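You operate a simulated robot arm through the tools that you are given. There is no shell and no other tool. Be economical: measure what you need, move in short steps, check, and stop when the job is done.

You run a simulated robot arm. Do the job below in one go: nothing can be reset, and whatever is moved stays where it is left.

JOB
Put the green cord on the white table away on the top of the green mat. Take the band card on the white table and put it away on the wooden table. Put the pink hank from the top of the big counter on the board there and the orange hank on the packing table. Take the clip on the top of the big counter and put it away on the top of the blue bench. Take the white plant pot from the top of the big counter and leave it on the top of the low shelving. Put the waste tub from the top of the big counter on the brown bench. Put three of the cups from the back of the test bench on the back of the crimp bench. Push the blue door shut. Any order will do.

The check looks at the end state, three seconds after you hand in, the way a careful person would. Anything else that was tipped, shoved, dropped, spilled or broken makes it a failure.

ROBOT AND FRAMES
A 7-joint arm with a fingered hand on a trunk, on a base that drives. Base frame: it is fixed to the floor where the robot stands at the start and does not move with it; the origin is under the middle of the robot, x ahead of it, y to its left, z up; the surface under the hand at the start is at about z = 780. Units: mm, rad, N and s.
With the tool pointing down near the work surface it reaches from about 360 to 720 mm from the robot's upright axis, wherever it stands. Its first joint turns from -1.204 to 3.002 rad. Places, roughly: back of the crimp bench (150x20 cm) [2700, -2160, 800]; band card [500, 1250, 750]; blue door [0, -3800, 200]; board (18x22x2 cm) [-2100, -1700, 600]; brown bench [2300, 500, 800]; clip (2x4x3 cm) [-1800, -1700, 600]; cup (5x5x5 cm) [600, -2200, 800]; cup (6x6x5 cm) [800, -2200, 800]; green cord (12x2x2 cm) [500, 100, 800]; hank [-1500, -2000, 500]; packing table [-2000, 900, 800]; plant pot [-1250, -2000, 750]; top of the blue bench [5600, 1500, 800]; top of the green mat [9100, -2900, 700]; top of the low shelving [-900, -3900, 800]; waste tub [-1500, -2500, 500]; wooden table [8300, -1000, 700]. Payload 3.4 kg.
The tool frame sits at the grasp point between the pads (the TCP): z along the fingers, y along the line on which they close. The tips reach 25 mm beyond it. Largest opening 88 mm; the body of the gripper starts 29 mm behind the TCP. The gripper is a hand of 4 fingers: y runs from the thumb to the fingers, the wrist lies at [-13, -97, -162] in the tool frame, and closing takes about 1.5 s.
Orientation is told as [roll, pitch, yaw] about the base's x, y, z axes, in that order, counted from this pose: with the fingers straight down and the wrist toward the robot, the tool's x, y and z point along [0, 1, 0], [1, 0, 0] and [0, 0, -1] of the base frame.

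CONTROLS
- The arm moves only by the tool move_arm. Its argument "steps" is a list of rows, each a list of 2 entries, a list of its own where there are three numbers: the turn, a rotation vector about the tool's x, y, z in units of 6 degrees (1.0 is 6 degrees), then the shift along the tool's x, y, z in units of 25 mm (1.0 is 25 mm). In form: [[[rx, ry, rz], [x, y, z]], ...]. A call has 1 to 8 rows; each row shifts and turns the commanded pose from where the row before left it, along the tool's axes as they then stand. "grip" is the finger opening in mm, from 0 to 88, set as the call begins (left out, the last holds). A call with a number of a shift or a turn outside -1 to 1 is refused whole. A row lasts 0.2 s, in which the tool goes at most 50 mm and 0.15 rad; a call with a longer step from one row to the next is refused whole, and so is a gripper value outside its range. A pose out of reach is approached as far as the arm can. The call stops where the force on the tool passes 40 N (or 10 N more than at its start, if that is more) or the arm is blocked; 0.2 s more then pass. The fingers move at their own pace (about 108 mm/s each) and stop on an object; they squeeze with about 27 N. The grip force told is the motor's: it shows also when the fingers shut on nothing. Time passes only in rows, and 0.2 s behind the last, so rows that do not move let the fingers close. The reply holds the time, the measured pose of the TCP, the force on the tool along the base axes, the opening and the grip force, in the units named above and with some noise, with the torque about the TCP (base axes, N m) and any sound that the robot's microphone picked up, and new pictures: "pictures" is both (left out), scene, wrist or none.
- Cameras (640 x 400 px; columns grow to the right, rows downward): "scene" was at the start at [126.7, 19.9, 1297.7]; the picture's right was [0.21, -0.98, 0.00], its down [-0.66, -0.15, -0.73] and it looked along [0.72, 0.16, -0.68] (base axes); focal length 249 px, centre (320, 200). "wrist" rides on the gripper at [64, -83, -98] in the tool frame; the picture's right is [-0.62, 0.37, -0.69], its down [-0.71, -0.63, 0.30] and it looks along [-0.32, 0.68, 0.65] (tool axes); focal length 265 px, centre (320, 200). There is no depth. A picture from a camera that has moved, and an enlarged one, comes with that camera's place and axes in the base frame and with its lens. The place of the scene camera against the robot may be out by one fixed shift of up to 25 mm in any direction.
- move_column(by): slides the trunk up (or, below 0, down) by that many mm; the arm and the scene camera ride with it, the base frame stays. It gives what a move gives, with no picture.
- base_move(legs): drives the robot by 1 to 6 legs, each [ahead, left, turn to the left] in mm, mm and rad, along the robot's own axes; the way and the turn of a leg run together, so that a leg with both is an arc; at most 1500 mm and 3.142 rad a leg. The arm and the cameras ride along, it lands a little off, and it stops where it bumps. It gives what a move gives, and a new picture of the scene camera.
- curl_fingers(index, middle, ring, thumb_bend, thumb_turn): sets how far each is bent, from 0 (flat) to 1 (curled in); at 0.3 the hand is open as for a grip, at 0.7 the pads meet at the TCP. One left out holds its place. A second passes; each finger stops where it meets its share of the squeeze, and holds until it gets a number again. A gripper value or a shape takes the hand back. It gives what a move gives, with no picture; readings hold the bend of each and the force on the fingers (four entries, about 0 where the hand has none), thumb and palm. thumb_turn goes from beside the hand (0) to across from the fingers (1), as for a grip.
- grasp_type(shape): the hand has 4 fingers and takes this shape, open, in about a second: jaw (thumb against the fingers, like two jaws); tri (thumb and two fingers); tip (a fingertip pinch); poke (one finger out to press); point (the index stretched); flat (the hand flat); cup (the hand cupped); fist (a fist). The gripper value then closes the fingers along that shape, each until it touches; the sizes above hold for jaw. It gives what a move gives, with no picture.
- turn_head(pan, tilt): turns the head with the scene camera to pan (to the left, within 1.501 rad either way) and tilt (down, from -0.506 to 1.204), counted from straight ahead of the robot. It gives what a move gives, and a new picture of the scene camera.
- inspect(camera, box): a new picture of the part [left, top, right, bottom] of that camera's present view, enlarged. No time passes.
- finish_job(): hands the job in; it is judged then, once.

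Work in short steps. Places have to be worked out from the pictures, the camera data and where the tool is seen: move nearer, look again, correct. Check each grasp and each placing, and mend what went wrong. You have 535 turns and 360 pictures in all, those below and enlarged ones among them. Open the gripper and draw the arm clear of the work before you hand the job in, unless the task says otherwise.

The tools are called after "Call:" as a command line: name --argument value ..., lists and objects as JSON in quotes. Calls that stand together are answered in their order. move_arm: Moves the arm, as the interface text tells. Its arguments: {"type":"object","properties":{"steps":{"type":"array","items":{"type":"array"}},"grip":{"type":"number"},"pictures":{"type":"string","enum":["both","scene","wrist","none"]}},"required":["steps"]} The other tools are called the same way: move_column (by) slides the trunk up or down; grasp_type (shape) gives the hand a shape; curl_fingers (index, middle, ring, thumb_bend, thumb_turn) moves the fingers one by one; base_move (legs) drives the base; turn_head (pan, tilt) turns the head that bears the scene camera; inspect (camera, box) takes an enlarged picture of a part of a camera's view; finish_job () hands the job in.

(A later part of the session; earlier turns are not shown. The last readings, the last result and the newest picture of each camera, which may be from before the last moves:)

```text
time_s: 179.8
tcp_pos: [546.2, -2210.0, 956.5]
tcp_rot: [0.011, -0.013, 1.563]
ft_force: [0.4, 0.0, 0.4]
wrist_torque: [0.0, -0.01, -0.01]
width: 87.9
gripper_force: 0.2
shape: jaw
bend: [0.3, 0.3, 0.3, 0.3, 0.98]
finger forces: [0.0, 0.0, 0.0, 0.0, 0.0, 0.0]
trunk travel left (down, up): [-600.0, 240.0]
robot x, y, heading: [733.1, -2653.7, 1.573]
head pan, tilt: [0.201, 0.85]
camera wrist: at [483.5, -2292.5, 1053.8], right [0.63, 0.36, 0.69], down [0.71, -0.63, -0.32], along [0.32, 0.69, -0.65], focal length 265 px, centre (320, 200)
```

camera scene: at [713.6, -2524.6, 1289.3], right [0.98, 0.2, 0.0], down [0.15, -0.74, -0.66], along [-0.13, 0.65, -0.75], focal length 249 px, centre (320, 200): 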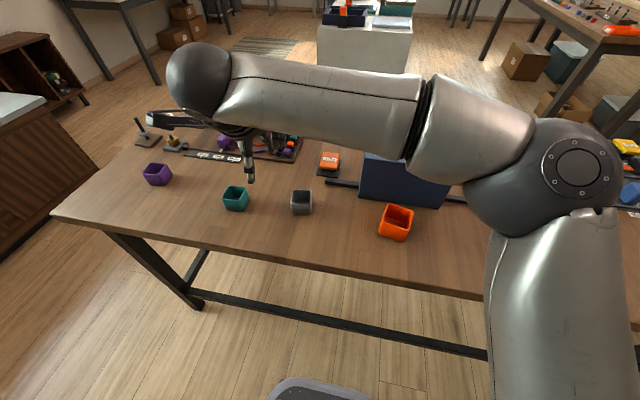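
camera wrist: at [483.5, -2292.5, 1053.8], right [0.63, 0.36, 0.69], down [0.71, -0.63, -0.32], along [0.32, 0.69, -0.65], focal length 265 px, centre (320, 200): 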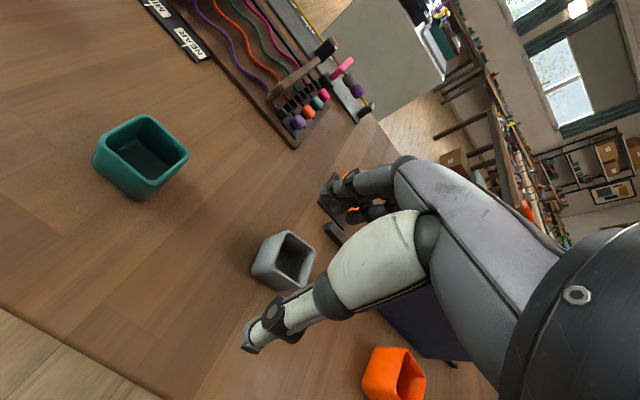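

Triangulated: grey rim centre (598,−2148), z≈819, square to my axes. I move above it and come down around it.

Call:
move_arm --steps '[[[0, 0, 0], [-0.7, 0.84, 0]], [[0, 0, 0], [-0.7, 0.84, 0]], [[0, 0, 0], [-0.68, 0.8, 0]], [[0, 0, 0], [0, 0, 0.9]], [[0, 0, 0], [0, 0, 0.9]], [[0, 0, 0], [0, 0, 0]]]' --pictures "both"

```text
time_s: 181.2
tcp_pos: [600.9, -2144.4, 909.6]
tcp_rot: [0.007, -0.013, 1.564]
ft_force: [0.2, 0.4, -0.3]
wrist_torque: [-0.02, -0.01, 0.0]
width: 87.5
gripper_force: 0.0
shape: jaw
bend: [0.3, 0.3, 0.3, 0.3, 0.98]
finger forces: [0.1, 0.0, 0.0, 0.0, 0.0, 0.1]
trunk travel left (down, up): [-600.0, 240.0]
robot x, y, heading: [734.9, -2653.3, 1.571]
head pan, tilt: [0.201, 0.85]
camera scene: at [714.0, -2525.8, 1289.5], right [0.98, 0.2, 0.0], down [0.15, -0.74, -0.66], along [-0.13, 0.65, -0.75], focal length 249 px, centre (320, 200)
camera wrist: at [538.2, -2228.0, 1006.7], right [0.63, 0.36, 0.69], down [0.71, -0.63, -0.32], along [0.32, 0.69, -0.65], focal length 265 px, centre (320, 200)
```

scene: 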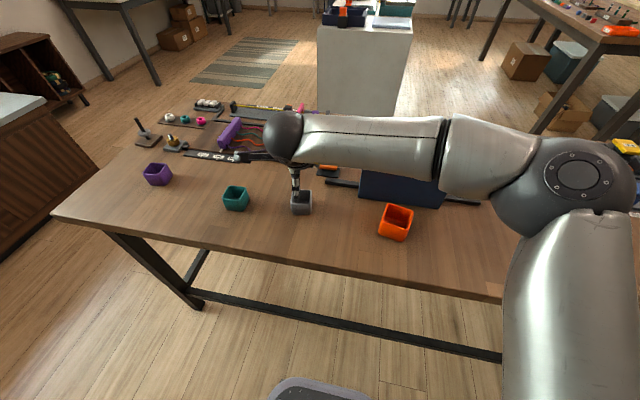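
wrist: 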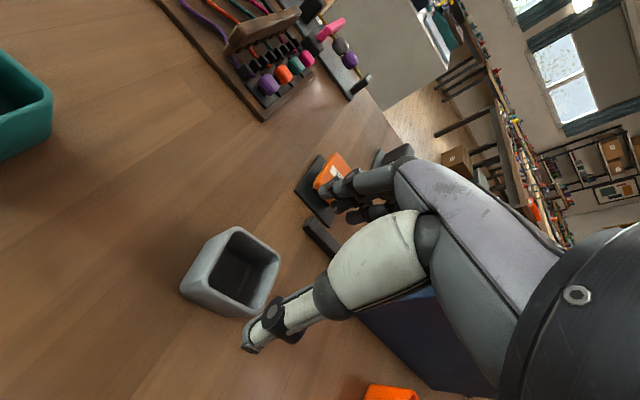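

Confirmed (598,−2148). Small correction and descend.

Call:
move_arm --steps '[[[0, 0, 0], [0.12, -0.14, 0.5]], [[0, 0, 0], [0, 0, 0.8]], [[0, 0, 0], [0, 0, 0.8]], [[0, 0, 0], [0, 0, 0.8]], [[0, 0, 0], [0, 0, 0.7]], [[0, 0, 0], [0, 0, 0]]]' --pictures "both"

```text
time_s: 182.6
tcp_pos: [596.5, -2148.4, 823.2]
tcp_rot: [0.012, -0.018, 1.565]
ft_force: [-0.8, -0.5, 16.5]
wrist_torque: [0.55, -0.1, -0.03]
width: 86.7
gripper_force: 0.2
shape: jaw
bend: [0.3, 0.3, 0.3, 0.3, 0.98]
finger forces: [0.0, 13.4, 0.0, 0.0, 2.5, 0.2]
trunk travel left (down, up): [-600.0, 240.0]
robot x, y, heading: [734.6, -2650.8, 1.57]
head pan, tilt: [0.201, 0.85]
camera scene: at [714.5, -2528.4, 1290.0], right [0.98, 0.2, 0.0], down [0.15, -0.73, -0.66], along [-0.13, 0.65, -0.75], focal length 249 px, centre (320, 200)
camera wrist: at [534.3, -2232.3, 920.2], right [0.63, 0.35, 0.69], down [0.71, -0.63, -0.32], along [0.32, 0.69, -0.64], focal length 265 px, centre (320, 200)
```

scene: 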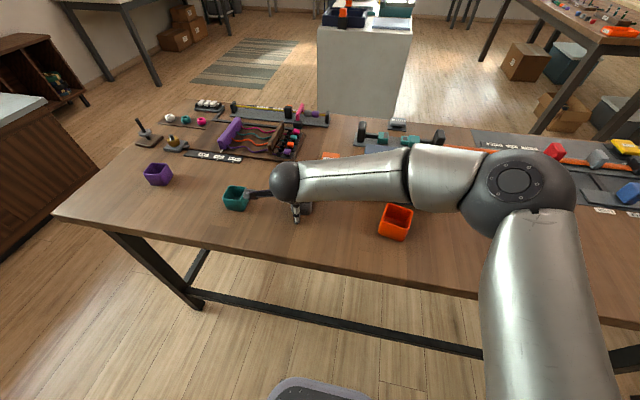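
wrist: 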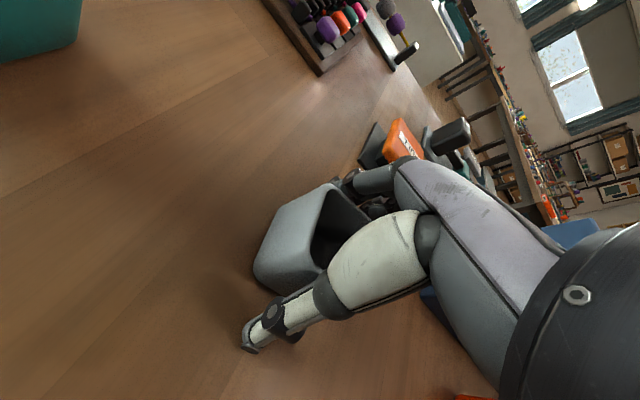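

A fingertip is touching the far rim. I raise up and look again.

Call:
move_arm --steps '[[[0, 0, 0], [0, 0, -0.8]], [[0, 0, 0], [0, 0, -0.8]], [[0, 0, 0], [0, 0, 0]]]' --pictures "both"

Call:
inspect --camera "scene" --box '[220, 130, 380, 250]'

```text
time_s: 183.4
tcp_pos: [594.2, -2148.8, 860.3]
tcp_rot: [0.008, -0.009, 1.564]
ft_force: [0.4, 0.6, 0.4]
wrist_torque: [0.0, -0.02, 0.0]
width: 87.7
gripper_force: 0.0
shape: jaw
bend: [0.3, 0.3, 0.3, 0.3, 0.98]
finger forces: [0.0, 0.0, 0.0, 0.0, 0.0, 0.0]
trunk travel left (down, up): [-600.0, 240.0]
robot x, y, heading: [732.3, -2655.2, 1.57]
head pan, tilt: [0.201, 0.85]
camera scene: at [714.0, -2525.5, 1289.4], right [0.98, 0.2, 0.0], down [0.15, -0.74, -0.66], along [-0.13, 0.65, -0.75], focal length 249 px, centre (320, 200)
camera wrist: at [532.4, -2231.5, 958.0], right [0.63, 0.36, 0.69], down [0.71, -0.63, -0.32], along [0.32, 0.69, -0.65], focal length 265 px, centre (320, 200)
```

scene: 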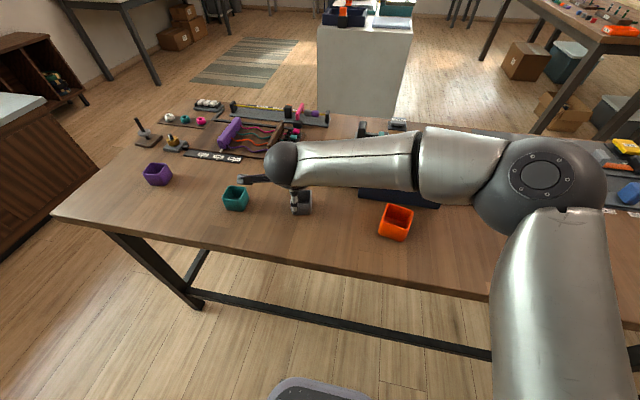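
wrist: 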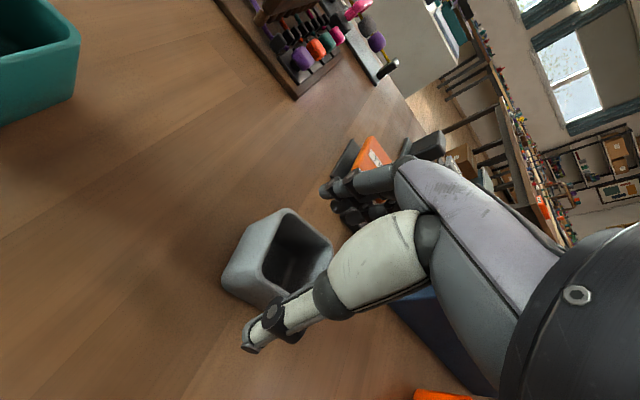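

```text
3.33 times, centred on (300, 190) of scene
camera zoom: at [714.0, -2525.5, 1289.4], right [0.98, 0.2, 0.0], down [0.15, -0.74, -0.66], along [-0.13, 0.65, -0.75], focal length 831 px, centre (387, 233)
```

zoom: 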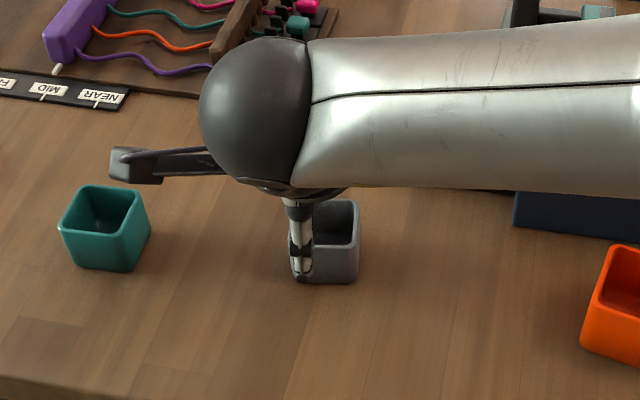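

The cup seems ~15 mm further away than judged. I shift forward 15 mm and descend again gently.

Call:
move_arm --steps '[[[0, 0, 0], [0, 0.6, 0]], [[0, 0, 0], [0, 0, 0.5]], [[0, 0, 0], [0, 0, 0.5]], [[0, 0, 0], [0, 0, 0.4]], [[0, 0, 0], [0, 0, 0.3]], [[0, 0, 0], [0, 0, 0]]]' --pictures "both"

```text
time_s: 184.8
tcp_pos: [595.5, -2134.8, 822.3]
tcp_rot: [0.013, -0.018, 1.562]
ft_force: [-0.9, -1.4, 22.2]
wrist_torque: [0.64, -0.18, -0.03]
width: 87.1
gripper_force: 0.0
shape: jaw
bend: [0.3, 0.3, 0.3, 0.3, 0.98]
finger forces: [0.2, 17.0, 0.1, 0.0, 5.5, 0.0]
trunk travel left (down, up): [-600.0, 240.0]
robot x, y, heading: [734.9, -2654.0, 1.573]
head pan, tilt: [0.201, 0.85]
camera scene: at [714.7, -2529.5, 1290.2], right [0.98, 0.2, 0.0], down [0.15, -0.73, -0.66], along [-0.13, 0.65, -0.75], focal length 249 px, centre (320, 200)
camera wrist: at [532.3, -2218.3, 919.5], right [0.63, 0.35, 0.69], down [0.71, -0.63, -0.33], along [0.32, 0.69, -0.64], focal length 265 px, centre (320, 200)
```

scene: 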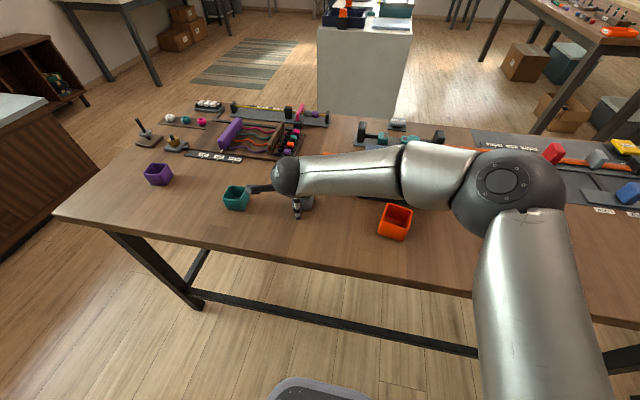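
wrist: 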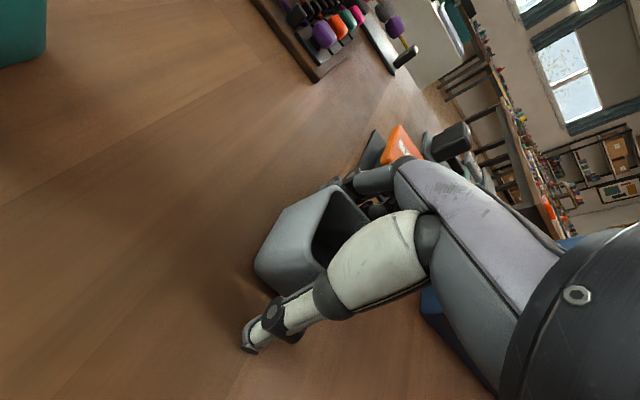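

Thumb and finger both feel the bench itself (z≈797) – so the cup is between them. I raise a few mm and close.

Call:
move_arm --steps '[[[0, 0, 0], [0, 0, -0.4]], [[0, 0, 0], [0, 0, 0]], [[0, 0, 0], [0, 0, 0]], [[0, 0, 0], [0, 0, 0]], [[0, 0, 0], [0, 0, 0]], [[0, 0, 0], [0, 0, 0]], [[0, 0, 0], [0, 0, 0]]]' --pictures "wrist" --grip 40

```text
time_s: 186.4
tcp_pos: [596.5, -2133.2, 829.7]
tcp_rot: [0.008, -0.013, 1.563]
ft_force: [-0.2, 0.8, -1.2]
wrist_torque: [-0.02, -0.01, -0.01]
width: 43.1
gripper_force: 27.7
shape: jaw
bend: [0.74, 0.45, 0.42, 0.67, 0.99]
finger forces: [14.6, 8.0, 3.4, 0.1, 26.0, 0.0]
trunk travel left (down, up): [-600.0, 240.0]
robot x, y, heading: [731.1, -2654.0, 1.572]
head pan, tilt: [0.201, 0.85]
camera wrist: at [532.7, -2216.6, 926.5], right [0.63, 0.36, 0.69], down [0.71, -0.63, -0.32], along [0.32, 0.69, -0.65], focal length 265 px, centre (320, 200)
```

wrist: 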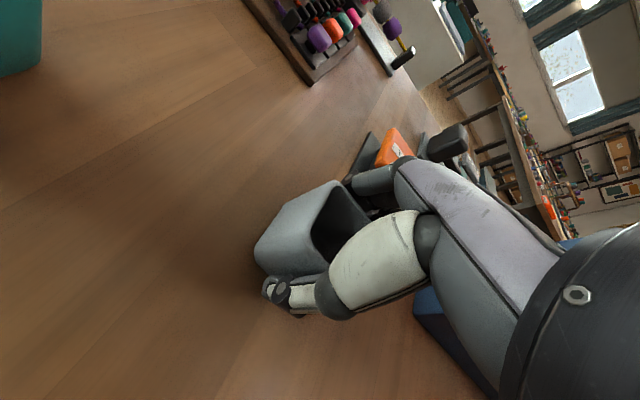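

Gripped. I lift and verify.

Call:
move_arm --steps '[[[0, 0, 0], [0, 0, -0.5]], [[0, 0, 0], [0, 0, -1]], [[0, 0, 0], [0, 0, -1]], [[0, 0, 0], [0, 0, -1]], [[0, 0, 0], [0, 0, -1]], [[0, 0, 0], [0, 0, -1]]]' --pictures "both"

```text
time_s: 187.8
tcp_pos: [596.2, -2137.0, 967.5]
tcp_rot: [0.01, -0.014, 1.563]
ft_force: [-0.1, 0.1, -0.4]
wrist_torque: [-0.01, -0.01, 0.03]
width: 42.9
gripper_force: 27.4
shape: jaw
bend: [0.74, 0.45, 0.42, 0.67, 0.99]
finger forces: [14.6, 7.9, 3.3, 0.0, 25.9, 0.0]
trunk travel left (down, up): [-600.0, 240.0]
robot x, y, heading: [734.1, -2656.1, 1.575]
head pan, tilt: [0.201, 0.85]
camera scene: at [713.9, -2525.9, 1289.4], right [0.98, 0.2, 0.0], down [0.15, -0.74, -0.66], along [-0.13, 0.65, -0.75], focal length 249 px, centre (320, 200)
camera wrist: at [533.4, -2219.2, 1064.4], right [0.63, 0.36, 0.69], down [0.71, -0.63, -0.32], along [0.32, 0.69, -0.65], focal length 265 px, centre (320, 200)
```

scene: 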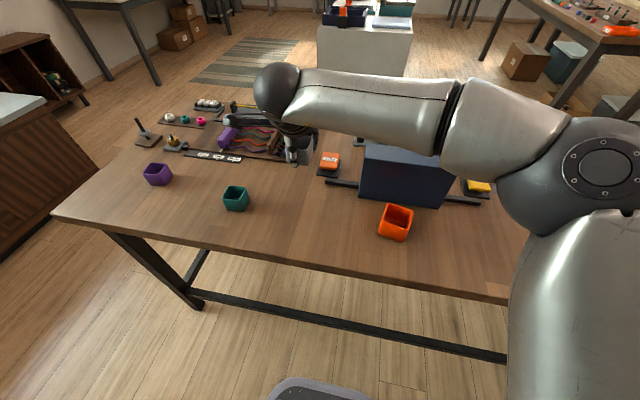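
wrist: 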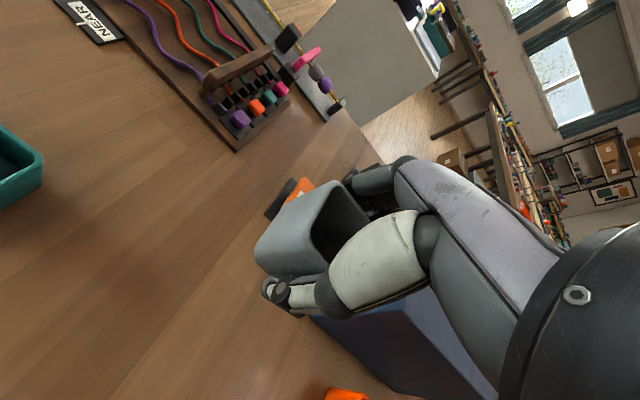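

Cup held. I retract, back off, strafe along to the crimp bench and come forward again.

Call:
move_arm --steps '[[[0, 0, 0], [0, -1, -1]], [[0, 0, 0], [0, -1, -1]], [[0, 0, 0], [0, -1, -1]], [[0, 0, 0], [0, -1, -0.5]]]' --pictures "none"

Call:
base_move --legs '[[-230, 0, 0], [0, -1500, 0], [0, -150, 0]]'

Call:
turn_head --pan 0.3 --tilt 0.8

```text
time_s: 188.8
tcp_pos: [596.8, -2237.0, 1053.3]
tcp_rot: [0.008, -0.012, 1.564]
ft_force: [0.8, 0.3, 0.8]
wrist_torque: [0.01, 0.0, 0.01]
width: 43.0
gripper_force: 26.6
shape: jaw
bend: [0.74, 0.45, 0.42, 0.67, 0.99]
finger forces: [14.6, 7.9, 3.3, 0.0, 26.0, 0.0]
trunk travel left (down, up): [-600.0, 240.0]
robot x, y, heading: [733.9, -2656.1, 1.573]
head pan, tilt: [0.201, 0.85]
```

```text
time_s: 198.4
tcp_pos: [2214.7, -2446.4, 1053.2]
tcp_rot: [0.011, -0.012, 1.585]
ft_force: [0.3, 0.1, -0.3]
wrist_torque: [-0.02, 0.03, 0.0]
width: 43.1
gripper_force: 26.8
shape: jaw
bend: [0.74, 0.45, 0.42, 0.68, 0.99]
finger forces: [14.7, 7.7, 3.2, 0.0, 25.8, 0.0]
trunk travel left (down, up): [-600.0, 240.0]
robot x, y, heading: [2363.5, -2860.2, 1.592]
head pan, tilt: [0.201, 0.85]
camera scene: at [2338.1, -2732.9, 1289.4], right [0.98, 0.22, 0.0], down [0.16, -0.73, -0.66], along [-0.15, 0.64, -0.75], focal length 249 px, centre (320, 200)
```

scene: 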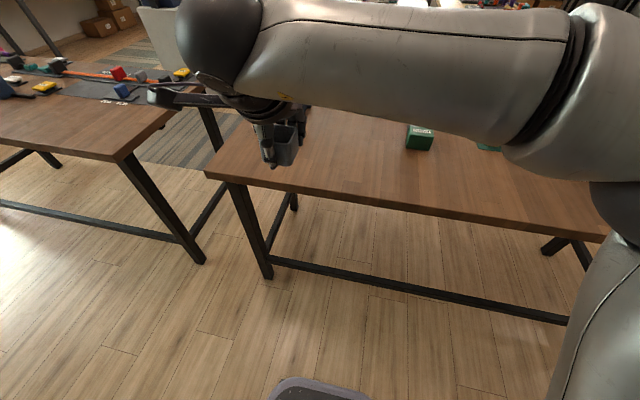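

```text
time_s: 199.1
tcp_pos: [2213.6, -2446.8, 1052.1]
tcp_rot: [0.008, -0.013, 1.585]
ft_force: [-0.1, -1.4, -0.7]
wrist_torque: [-0.02, 0.0, -0.02]
width: 42.8
gripper_force: 27.0
shape: jaw
bend: [0.74, 0.45, 0.42, 0.68, 0.99]
finger forces: [14.7, 7.8, 3.3, 0.0, 25.8, 0.0]
trunk travel left (down, up): [-600.0, 240.0]
robot x, y, heading: [2359.7, -2859.6, 1.592]
head pan, tilt: [0.3, 0.799]
camera scene: at [2328.6, -2732.7, 1293.4], right [0.95, 0.32, 0.0], down [0.23, -0.68, -0.7], along [-0.22, 0.66, -0.72], focal length 249 px, centre (320, 200)
```

scene: 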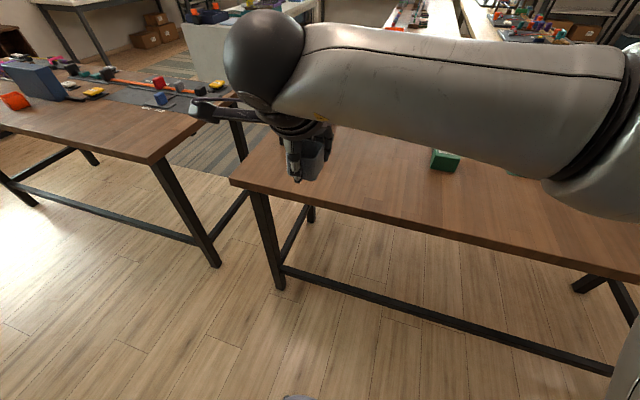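

Bench back edge is y≈−2290. I drive forward 150 and extend the arm so the cup goes at y≈−2190.

Call:
base_move --legs '[[150, 0, -0.015]]'

Call:
move_arm --steps '[[[0, 0, 0], [0, 1, 0.5]], [[0, 0, 0], [0, 1, 1]], [[0, 0, 0], [0, 1, 1]], [[0, 0, 0], [0, 1, 1]], [[0, 0, 0], [0, 0.3, 1]], [[0, 0, 0], [0, 0, 1]], [[0, 0, 0], [0, 0, 1]], [[0, 0, 0], [0, 0, 0]]]'

```text
time_s: 200.4
tcp_pos: [2218.4, -2296.6, 1052.1]
tcp_rot: [0.007, -0.009, 1.571]
ft_force: [0.5, 0.9, -0.6]
wrist_torque: [0.01, 0.03, 0.02]
width: 42.9
gripper_force: 27.2
shape: jaw
bend: [0.74, 0.45, 0.42, 0.68, 0.99]
finger forces: [14.7, 7.9, 3.4, 0.1, 26.0, 0.0]
trunk travel left (down, up): [-600.0, 240.0]
robot x, y, heading: [2358.9, -2716.4, 1.577]
head pan, tilt: [0.3, 0.799]
camera scene: at [2328.4, -2583.8, 1293.3], right [0.95, 0.3, 0.0], down [0.22, -0.68, -0.7], along [-0.21, 0.66, -0.72], focal length 249 px, centre (320, 200)
```

scene: 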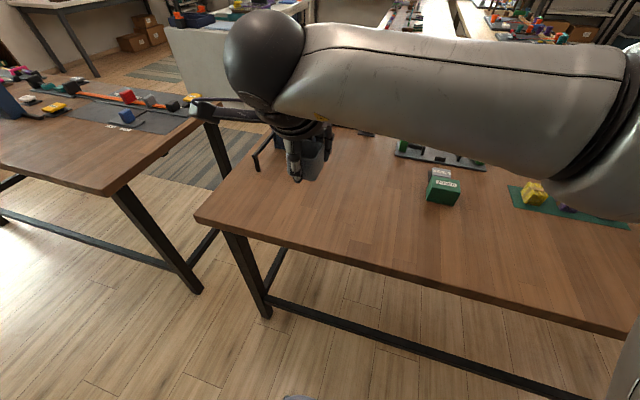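

```text
time_s: 202.2
tcp_pos: [2214.3, -2185.9, 891.9]
tcp_rot: [0.009, -0.013, 1.572]
ft_force: [0.1, 0.1, -0.5]
wrist_torque: [0.0, 0.0, -0.01]
width: 43.4
gripper_force: 26.6
shape: jaw
bend: [0.74, 0.45, 0.42, 0.68, 0.99]
finger forces: [14.7, 7.9, 3.3, 0.0, 25.8, 0.0]
trunk travel left (down, up): [-600.0, 240.0]
robot x, y, heading: [2355.2, -2714.9, 1.582]
head pan, tilt: [0.3, 0.799]
camera scene: at [2328.4, -2585.1, 1293.5], right [0.95, 0.3, 0.0], down [0.22, -0.68, -0.7], along [-0.21, 0.66, -0.72], focal length 249 px, centre (320, 200)
camera wrist: at [2152.4, -2270.0, 988.8], right [0.63, 0.36, 0.69], down [0.71, -0.63, -0.32], along [0.32, 0.69, -0.65], focal length 265 px, centre (320, 200)
```

scene: 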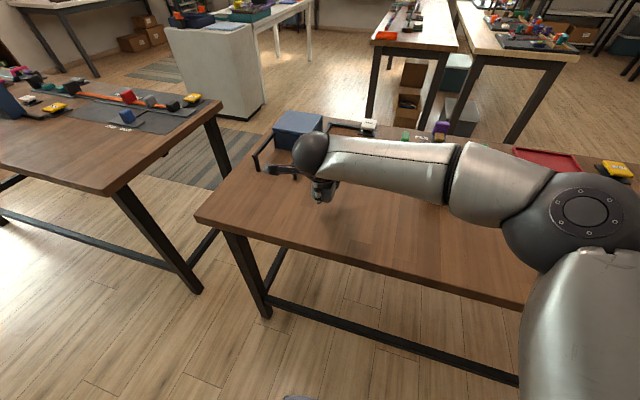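
wrist: 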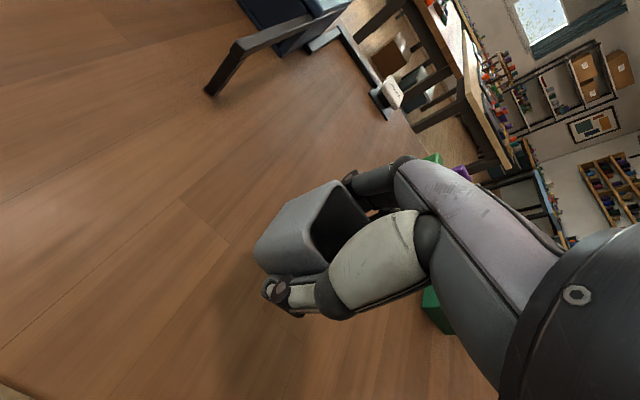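

Clear spot below. Lower until contact near z≈830.

Call:
move_arm --steps '[[[0, 0, 0], [0, 0, 0.8]], [[0, 0, 0], [0, 0, 0.8]], [[0, 0, 0], [0, 0, 0.5]], [[0, 0, 0], [0, 0, 0.2]], [[0, 0, 0], [0, 0, 0.1]], [[0, 0, 0], [0, 0, 0]]]' --pictures "wrist"

```text
time_s: 203.7
tcp_pos: [2217.7, -2186.5, 831.6]
tcp_rot: [0.008, -0.012, 1.571]
ft_force: [-0.4, 0.0, -0.3]
wrist_torque: [0.01, 0.01, -0.01]
width: 42.6
gripper_force: 27.1
shape: jaw
bend: [0.74, 0.45, 0.42, 0.68, 0.99]
finger forces: [14.7, 7.7, 3.3, 0.0, 25.8, 0.0]
trunk travel left (down, up): [-600.0, 240.0]
robot x, y, heading: [2359.1, -2714.0, 1.577]
head pan, tilt: [0.3, 0.799]
camera wrist: at [2155.0, -2270.9, 928.4], right [0.63, 0.36, 0.69], down [0.71, -0.63, -0.32], along [0.32, 0.69, -0.65], focal length 265 px, centre (320, 200)
```

wrist: 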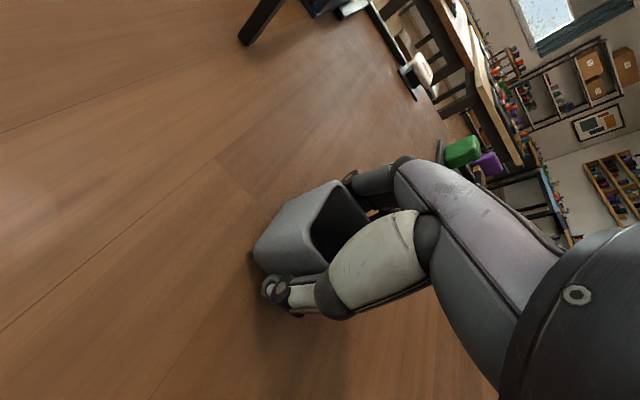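

Call:
move_arm --steps '[[[0, 0, 0], [0, 0, 0.1]], [[0, 0, 0], [0, 0, 0.1]], [[0, 0, 0], [0, 0, 0]]]' --pictures "none"

```text
time_s: 204.4
tcp_pos: [2216.0, -2187.9, 826.3]
tcp_rot: [0.01, -0.011, 1.572]
ft_force: [0.2, -0.3, 0.6]
wrist_torque: [0.0, -0.02, -0.04]
width: 42.9
gripper_force: 26.9
shape: jaw
bend: [0.74, 0.45, 0.42, 0.68, 0.99]
finger forces: [14.7, 7.8, 3.5, 0.0, 26.6, 0.0]
trunk travel left (down, up): [-600.0, 240.0]
robot x, y, heading: [2354.2, -2713.8, 1.575]
head pan, tilt: [0.3, 0.799]
```

One more small step for contact (thumb force starts to rise).

Call:
move_arm --steps '[[[0, 0, 0], [0, 0, 0.1]], [[0, 0, 0], [0, 0, 0]]]' --pictures "none"

```text
time_s: 205.1
tcp_pos: [2215.2, -2188.5, 826.2]
tcp_rot: [0.013, -0.017, 1.568]
ft_force: [0.5, 1.6, 17.7]
wrist_torque: [-0.45, 0.04, 0.02]
width: 42.9
gripper_force: 26.7
shape: jaw
bend: [0.74, 0.45, 0.42, 0.7, 0.99]
finger forces: [15.5, 8.3, 3.7, 0.0, 44.6, 0.0]
trunk travel left (down, up): [-600.0, 240.0]
robot x, y, heading: [2357.7, -2712.1, 1.58]
head pan, tilt: [0.3, 0.799]
```

Contact. I release: open to 75 and check.

Call:
move_arm --steps '[[[0, 0, 0], [0, 0, -0.1]], [[0, 0, 0], [0, 0, 0]], [[0, 0, 0], [0, 0, 0]], [[0, 0, 0], [0, 0, 0]], [[0, 0, 0], [0, 0, 0]]]' --pictures "wrist" --grip 85

```text
time_s: 206.2
tcp_pos: [2216.2, -2188.9, 824.7]
tcp_rot: [0.009, -0.011, 1.57]
ft_force: [-0.1, -0.4, 0.3]
wrist_torque: [0.01, 0.0, 0.01]
width: 84.4
gripper_force: 0.0
shape: jaw
bend: [0.31, 0.31, 0.3, 0.31, 0.98]
finger forces: [0.0, 0.4, 0.1, 0.1, 0.0, 0.0]
trunk travel left (down, up): [-600.0, 240.0]
robot x, y, heading: [2356.4, -2711.5, 1.573]
head pan, tilt: [0.3, 0.799]
camera wrist: at [2154.4, -2271.9, 922.6], right [0.63, 0.36, 0.69], down [0.71, -0.63, -0.32], along [0.32, 0.69, -0.65], focal length 265 px, centre (320, 200)
```

wrist: 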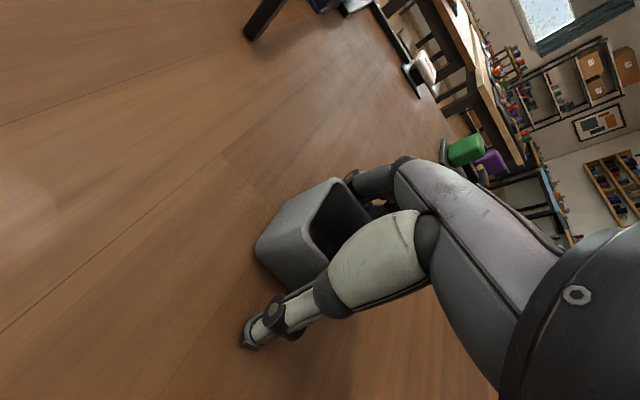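

Released upright. I rise straight up.

Call:
move_arm --steps '[[[0, 0, 0], [0, 0, -0.4]], [[0, 0, 0], [0, 0, -0.8]], [[0, 0, 0], [0, 0, -1]], [[0, 0, 0], [0, 0, -1]], [[0, 0, 0], [0, 0, -1]], [[0, 0, 0], [0, 0, -1]], [[0, 0, 0], [0, -1, -1]], [[0, 0, 0], [0, -1, -1]]]' --pictures "both"

```text
time_s: 208.1
tcp_pos: [2215.9, -2241.2, 1005.9]
tcp_rot: [0.009, -0.012, 1.57]
ft_force: [1.1, 0.4, -0.1]
wrist_torque: [0.05, 0.01, -0.01]
width: 84.9
gripper_force: 0.1
shape: jaw
bend: [0.31, 0.31, 0.3, 0.31, 0.98]
finger forces: [0.1, 0.0, 0.1, 0.0, 0.0, 0.0]
trunk travel left (down, up): [-600.0, 240.0]
robot x, y, heading: [2358.5, -2716.8, 1.579]
head pan, tilt: [0.3, 0.799]
camera scene: at [2328.6, -2585.8, 1293.5], right [0.95, 0.3, 0.0], down [0.22, -0.68, -0.7], along [-0.21, 0.66, -0.72], focal length 249 px, centre (320, 200)
camera wrist: at [2154.2, -2325.1, 1103.3], right [0.63, 0.36, 0.69], down [0.71, -0.63, -0.32], along [0.32, 0.69, -0.65], focal length 265 px, centre (320, 200)
```

scene: 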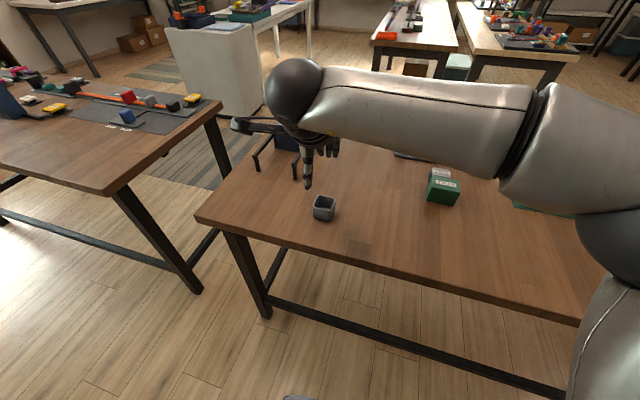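
wrist: 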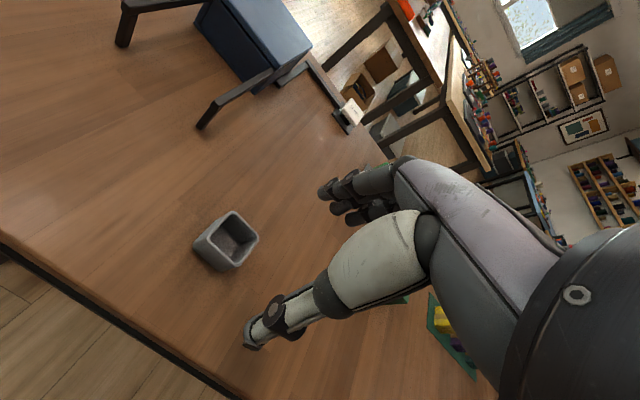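

Calibrated: rim z≈847. Now the orange cup: back to the test bench.

Call:
move_arm --steps '[[[0, 0, 0], [0, -1, -1]], [[0, 0, 0], [0, -1, -1]]]' --pictures "none"

Call:
base_move --legs '[[-180, 0, -0.005], [0, 1410, 0], [160, 0, 0]]'

Call:
move_arm --steps '[[[0, 0, 0], [0, 0, 0.5]]]' --pictures "both"

```text
time_s: 208.7
tcp_pos: [2216.7, -2291.4, 1055.2]
tcp_rot: [0.008, -0.011, 1.573]
ft_force: [0.8, 0.1, -0.4]
wrist_torque: [-0.05, -0.05, 0.0]
width: 84.7
gripper_force: 0.1
shape: jaw
bend: [0.31, 0.31, 0.3, 0.31, 0.98]
finger forces: [0.0, 0.1, 0.0, 0.0, 0.0, 0.1]
trunk travel left (down, up): [-600.0, 240.0]
robot x, y, heading: [2357.0, -2718.2, 1.58]
head pan, tilt: [0.3, 0.799]
```

```text
time_s: 217.9
tcp_pos: [757.2, -2372.1, 1054.4]
tcp_rot: [0.008, -0.011, 1.621]
ft_force: [0.3, 0.8, 0.6]
wrist_torque: [0.0, -0.01, 0.0]
width: 84.8
gripper_force: 0.1
shape: jaw
bend: [0.31, 0.31, 0.3, 0.31, 0.98]
finger forces: [0.1, 0.0, 0.1, 0.0, 0.0, 0.0]
trunk travel left (down, up): [-600.0, 240.0]
robot x, y, heading: [915.4, -2786.2, 1.626]
head pan, tilt: [0.3, 0.799]
camera scene: at [882.8, -2659.8, 1293.3], right [0.94, 0.35, 0.0], down [0.25, -0.67, -0.7], along [-0.24, 0.65, -0.72], focal length 249 px, centre (320, 200)
```

scene: 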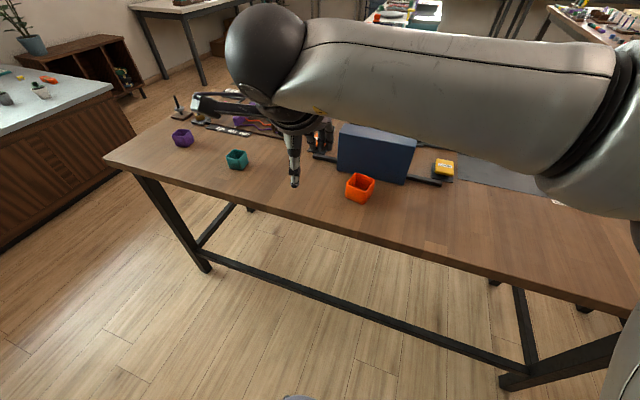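

```text
time_s: 218.3
tcp_pos: [757.6, -2373.0, 1042.3]
tcp_rot: [0.009, -0.013, 1.619]
ft_force: [0.2, -0.2, 0.4]
wrist_torque: [-0.01, 0.0, 0.0]
width: 84.6
gripper_force: 0.1
shape: jaw
bend: [0.31, 0.31, 0.3, 0.31, 0.98]
finger forces: [0.0, 0.0, 0.0, 0.1, 0.0, 0.0]
trunk travel left (down, up): [-600.0, 240.0]
robot x, y, heading: [921.1, -2790.9, 1.634]
head pan, tilt: [0.3, 0.799]
camera scene: at [882.9, -2660.4, 1293.4], right [0.94, 0.35, 0.0], down [0.25, -0.67, -0.7], along [-0.24, 0.65, -0.72], focal length 249 px, centre (320, 200)
camera wrist: at [698.6, -2459.9, 1139.1], right [0.61, 0.39, 0.69], down [0.74, -0.59, -0.32], along [0.28, 0.71, -0.65], focal length 265 px, centre (320, 200)
```

scene: 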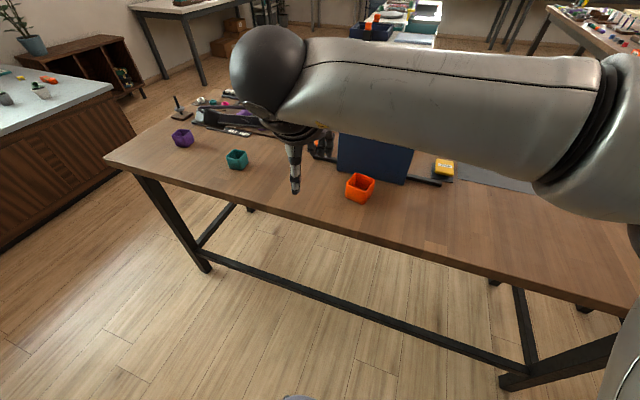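
wrist: 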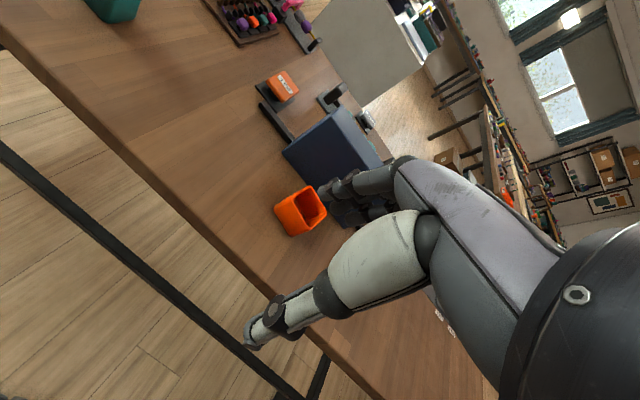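

Orange stands close in front of the clock box, so I'd rather take teal and purple. Moving on to teal, correcting heading.

Call:
base_move --legs '[[0, 330, -0.06], [80, 0, 0]]'

Call:
move_arm --steps '[[[0, 0, 0], [0, 1, 0.5]], [[0, 0, 0], [0, 1, 0.5]], [[0, 0, 0], [0, 1, 0.5]], [[0, 0, 0], [0, 0, 0]]]' --pictures "wrist"

```text
time_s: 221.2
tcp_pos: [439.6, -2295.8, 1041.0]
tcp_rot: [0.009, -0.01, 1.575]
ft_force: [0.9, 0.3, -0.7]
wrist_torque: [-0.01, -0.01, -0.03]
width: 84.7
gripper_force: 0.1
shape: jaw
bend: [0.31, 0.31, 0.3, 0.31, 0.98]
finger forces: [0.1, 0.1, 0.0, 0.0, 0.0, 0.0]
trunk travel left (down, up): [-600.0, 240.0]
robot x, y, heading: [576.7, -2716.6, 1.584]
head pan, tilt: [0.3, 0.799]
camera scene: at [552.2, -2588.3, 1293.3], right [0.95, 0.31, 0.0], down [0.22, -0.68, -0.7], along [-0.21, 0.66, -0.72], focal length 249 px, centre (320, 200)
```

scene: 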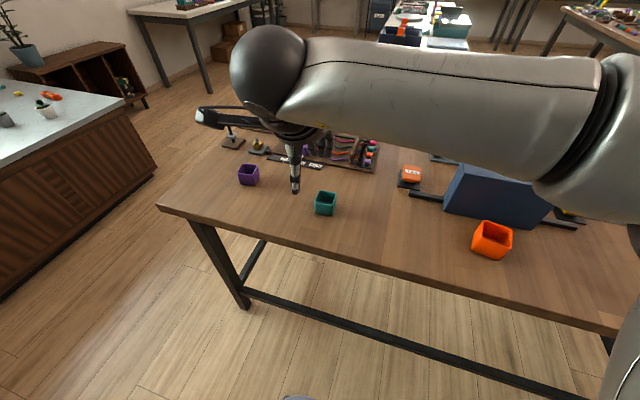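

```text
time_s: 222.2
tcp_pos: [437.2, -2220.6, 1006.8]
tcp_rot: [0.008, -0.012, 1.575]
ft_force: [0.5, 0.4, -0.1]
wrist_torque: [-0.01, 0.02, -0.02]
width: 84.7
gripper_force: 0.1
shape: jaw
bend: [0.31, 0.31, 0.3, 0.31, 0.98]
finger forces: [0.0, 0.0, 0.0, 0.0, 0.0, 0.0]
trunk travel left (down, up): [-600.0, 240.0]
robot x, y, heading: [577.4, -2717.0, 1.579]
head pan, tilt: [0.3, 0.799]
camera wrist: at [375.1, -2304.6, 1103.9], right [0.62, 0.36, 0.69], down [0.71, -0.62, -0.32], along [0.32, 0.69, -0.65], focal length 265 px, centre (320, 200)
```

wrist: 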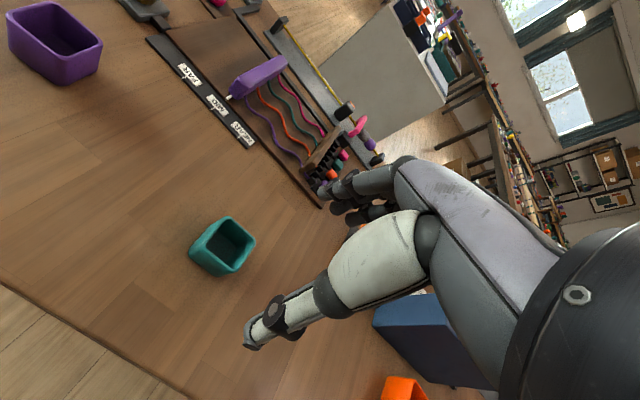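

Teal rim centre (435,−2178). Align and descend to just above the rim.

Call:
move_arm --steps '[[[0, 0, 0], [0.1, 0.85, 0.3]], [[0, 0, 0], [0, 0.85, 0.6]], [[0, 0, 0], [0, 0, 1]], [[0, 0, 0], [0, 0, 1]], [[0, 0, 0], [0, 0, 1]], [[0, 0, 0], [0, 0, 1]], [[0, 0, 0], [0, 0, 0]]]' --pictures "wrist" --grip 88

```text
time_s: 223.8
tcp_pos: [433.9, -2180.9, 884.9]
tcp_rot: [0.009, -0.012, 1.575]
ft_force: [0.7, -0.9, 0.2]
wrist_torque: [0.01, 0.03, 0.01]
width: 87.6
gripper_force: 0.0
shape: jaw
bend: [0.3, 0.3, 0.3, 0.3, 0.98]
finger forces: [0.0, 0.1, 0.1, 0.0, 0.0, 0.0]
trunk travel left (down, up): [-600.0, 240.0]
robot x, y, heading: [578.9, -2720.3, 1.581]
head pan, tilt: [0.3, 0.799]
camera wrist: at [372.0, -2263.8, 981.1], right [0.62, 0.36, 0.69], down [0.71, -0.62, -0.32], along [0.32, 0.69, -0.65], focal length 265 px, centre (320, 200)
```

wrist: 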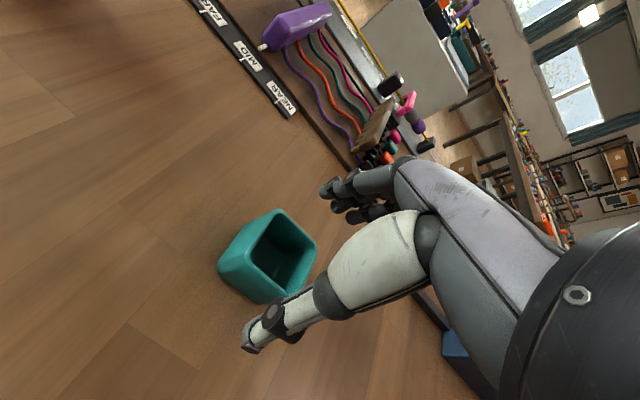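

Well centred. Descend and close.

Call:
move_arm --steps '[[[0, 0, 0], [0, 0, 0.8]], [[0, 0, 0], [0, 0, 0.8]], [[0, 0, 0], [0, 0, 0.6]], [[0, 0, 0], [0, 0, 0]]]' --pictures "none"

Call:
move_arm --steps '[[[0, 0, 0], [0, 0, 0]], [[0, 0, 0], [0, 0, 0]], [[0, 0, 0], [0, 0, 0]], [[0, 0, 0], [0, 0, 0]], [[0, 0, 0], [0, 0, 0]], [[0, 0, 0], [0, 0, 0]], [[0, 0, 0], [0, 0, 0]]]' --pictures "wrist" --grip 40

```text
time_s: 224.8
tcp_pos: [434.7, -2178.4, 830.2]
tcp_rot: [0.009, -0.012, 1.574]
ft_force: [-0.1, 0.5, -0.5]
wrist_torque: [-0.01, -0.03, 0.05]
width: 87.6
gripper_force: 0.1
shape: jaw
bend: [0.3, 0.3, 0.3, 0.3, 0.98]
finger forces: [0.1, 0.0, 0.1, 0.1, 0.0, 0.0]
trunk travel left (down, up): [-600.0, 240.0]
robot x, y, heading: [583.0, -2720.2, 1.576]
head pan, tilt: [0.3, 0.799]
```

```text
time_s: 226.4
tcp_pos: [434.0, -2178.2, 829.5]
tcp_rot: [0.009, -0.012, 1.574]
ft_force: [-0.4, 1.1, -0.1]
wrist_torque: [0.0, 0.02, -0.03]
width: 42.1
gripper_force: 27.0
shape: jaw
bend: [0.74, 0.49, 0.47, 0.67, 0.99]
finger forces: [13.9, 7.4, 3.3, 0.1, 24.6, 0.1]
trunk travel left (down, up): [-600.0, 240.0]
robot x, y, heading: [583.2, -2720.5, 1.581]
head pan, tilt: [0.3, 0.799]
camera wrist: at [372.6, -2261.6, 926.9], right [0.62, 0.36, 0.69], down [0.71, -0.62, -0.32], along [0.32, 0.69, -0.65], focal length 265 px, centre (320, 200)
```

wrist: 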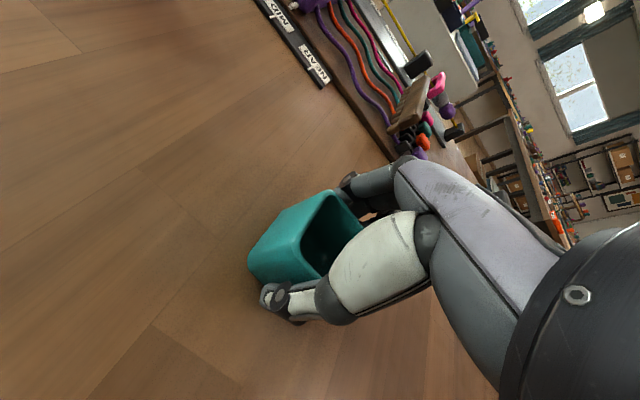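

Gripped. Lift, retract, and drive to the crimp bench again; this cup goes ~150 mm to the right of the grey one.

Call:
move_arm --steps '[[[0, 0, 0], [0, 0, -0.5]], [[0, 0, 0], [0, 0, -1]], [[0, 0, 0], [0, 0, -1]], [[0, 0, 0], [0, 0, -1]], [[0, 0, 0], [0, -1, -1]], [[0, 0, 0], [0, -1, -1]], [[0, 0, 0], [0, -1, -1]], [[0, 0, 0], [0, -1, -1]]]' --pictures "wrist"

Call:
base_move --legs '[[-200, 0, -0.008], [0, -1500, 0], [0, -420, 0]]'

```text
time_s: 228.2
tcp_pos: [435.6, -2282.2, 1012.5]
tcp_rot: [0.009, -0.013, 1.573]
ft_force: [0.2, 0.1, -0.7]
wrist_torque: [-0.03, -0.01, 0.01]
width: 41.8
gripper_force: 27.2
shape: jaw
bend: [0.74, 0.49, 0.47, 0.67, 0.99]
finger forces: [14.0, 7.5, 3.4, 0.0, 24.8, 0.0]
trunk travel left (down, up): [-600.0, 240.0]
robot x, y, heading: [583.8, -2716.2, 1.58]
head pan, tilt: [0.3, 0.799]
camera wrist: at [373.3, -2365.9, 1110.4], right [0.62, 0.36, 0.69], down [0.71, -0.62, -0.32], along [0.32, 0.69, -0.65], focal length 265 px, centre (320, 200)
```

wrist: 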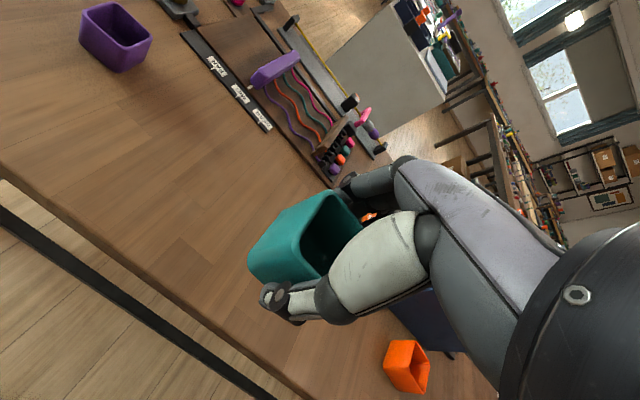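

```text
time_s: 239.1
tcp_pos: [2373.7, -2479.5, 1012.8]
tcp_rot: [0.008, -0.012, 1.563]
ft_force: [-0.2, -0.8, 0.2]
wrist_torque: [0.01, 0.05, 0.01]
width: 42.0
gripper_force: 27.0
shape: jaw
bend: [0.74, 0.49, 0.47, 0.67, 0.99]
finger forces: [13.9, 7.4, 3.5, 0.1, 24.7, 0.1]
trunk travel left (down, up): [-600.0, 240.0]
robot x, y, heading: [2517.0, -2921.5, 1.574]
head pan, tilt: [0.3, 0.799]
camera scene: at [2487.3, -2789.2, 1293.5], right [0.96, 0.3, 0.0], down [0.21, -0.68, -0.7], along [-0.21, 0.67, -0.72], focal length 249 px, centre (320, 200)
```

scene: 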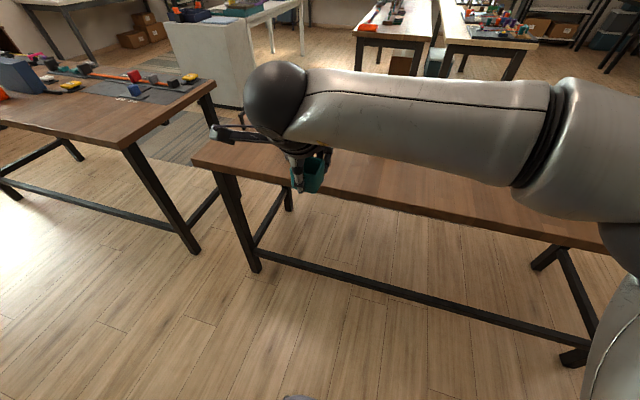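

Call:
base_move --legs '[[200, 0, 0]]'

Call:
move_arm --steps '[[[0, 0, 0], [0, 1, 0.3]], [[0, 0, 0], [0, 1, 0.8]], [[0, 0, 0], [0, 1, 1]], [[0, 0, 0], [0, 0.5, 1]], [[0, 0, 0], [0, 0, 1]], [[0, 0, 0], [0, 0, 1]], [[0, 0, 0], [0, 0, 0.8]], [[0, 0, 0], [0, 0, 0]]]'

```text
time_s: 240.7
tcp_pos: [2372.6, -2273.2, 1012.6]
tcp_rot: [0.009, -0.012, 1.565]
ft_force: [-0.2, -0.6, -0.3]
wrist_torque: [-0.03, -0.02, 0.04]
width: 41.6
gripper_force: 26.8
shape: jaw
bend: [0.74, 0.49, 0.47, 0.67, 0.99]
finger forces: [14.1, 7.5, 3.5, 0.0, 24.9, 0.1]
trunk travel left (down, up): [-600.0, 240.0]
robot x, y, heading: [2516.0, -2712.8, 1.57]
head pan, tilt: [0.3, 0.799]
camera scene: at [2486.6, -2582.4, 1293.3], right [0.96, 0.3, 0.0], down [0.21, -0.69, -0.7], along [-0.21, 0.67, -0.72], focal length 249 px, centre (320, 200)
```

scene: 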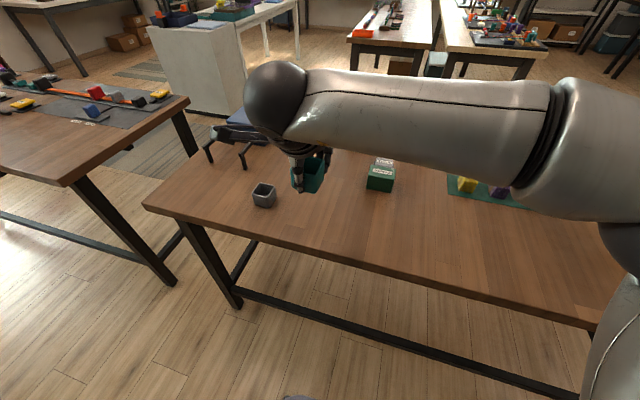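

```text
time_s: 242.5
tcp_pos: [2372.1, -2183.5, 866.7]
tcp_rot: [0.008, -0.013, 1.565]
ft_force: [-0.4, 0.5, -0.3]
wrist_torque: [-0.03, -0.01, 0.0]
width: 41.7
gripper_force: 27.0
shape: jaw
bend: [0.74, 0.49, 0.47, 0.67, 0.99]
finger forces: [13.9, 7.4, 3.4, 0.1, 24.7, 0.1]
trunk travel left (down, up): [-600.0, 240.0]
robot x, y, heading: [2512.6, -2714.6, 1.569]
head pan, tilt: [0.3, 0.799]
camera scene: at [2486.7, -2583.5, 1293.5], right [0.96, 0.3, 0.0], down [0.21, -0.68, -0.7], along [-0.21, 0.67, -0.72], focal length 249 px, centre (320, 200)
camera wrist: at [2309.5, -2266.9, 964.1], right [0.63, 0.36, 0.69], down [0.71, -0.63, -0.32], along [0.32, 0.69, -0.65], focal length 265 px, centre (320, 200)
```

scene: 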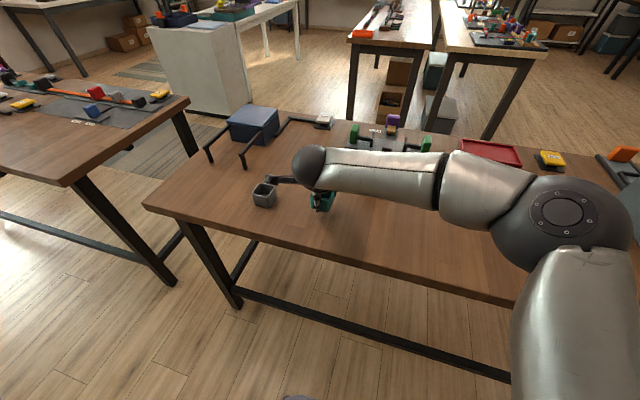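
wrist: 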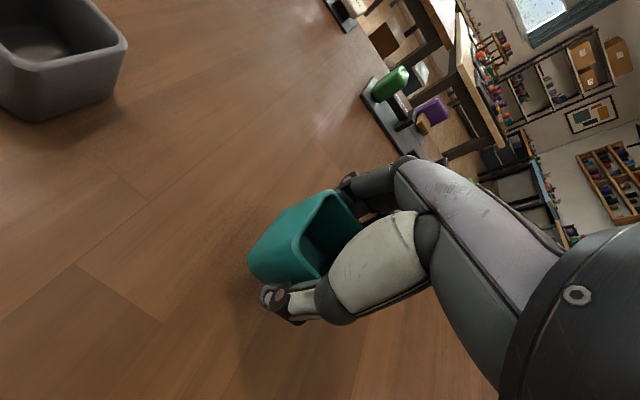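

Call:
move_arm --steps '[[[0, 0, 0], [0, 0, 0.7]], [[0, 0, 0], [0, 0, 0.5]], [[0, 0, 0], [0, 0, 0.28]], [[0, 0, 0], [0, 0, 0.08]], [[0, 0, 0], [0, 0, 0]]]' --pictures "none"

```text
time_s: 243.7
tcp_pos: [2371.7, -2184.6, 828.3]
tcp_rot: [0.009, -0.016, 1.565]
ft_force: [-1.6, 0.8, 10.0]
wrist_torque: [-0.1, 0.02, 0.0]
width: 41.8
gripper_force: 26.7
shape: jaw
bend: [0.74, 0.49, 0.47, 0.67, 0.99]
finger forces: [14.8, 8.0, 3.8, 0.1, 25.7, 0.1]
trunk travel left (down, up): [-600.0, 240.0]
robot x, y, heading: [2517.6, -2710.2, 1.567]
head pan, tilt: [0.3, 0.799]
```

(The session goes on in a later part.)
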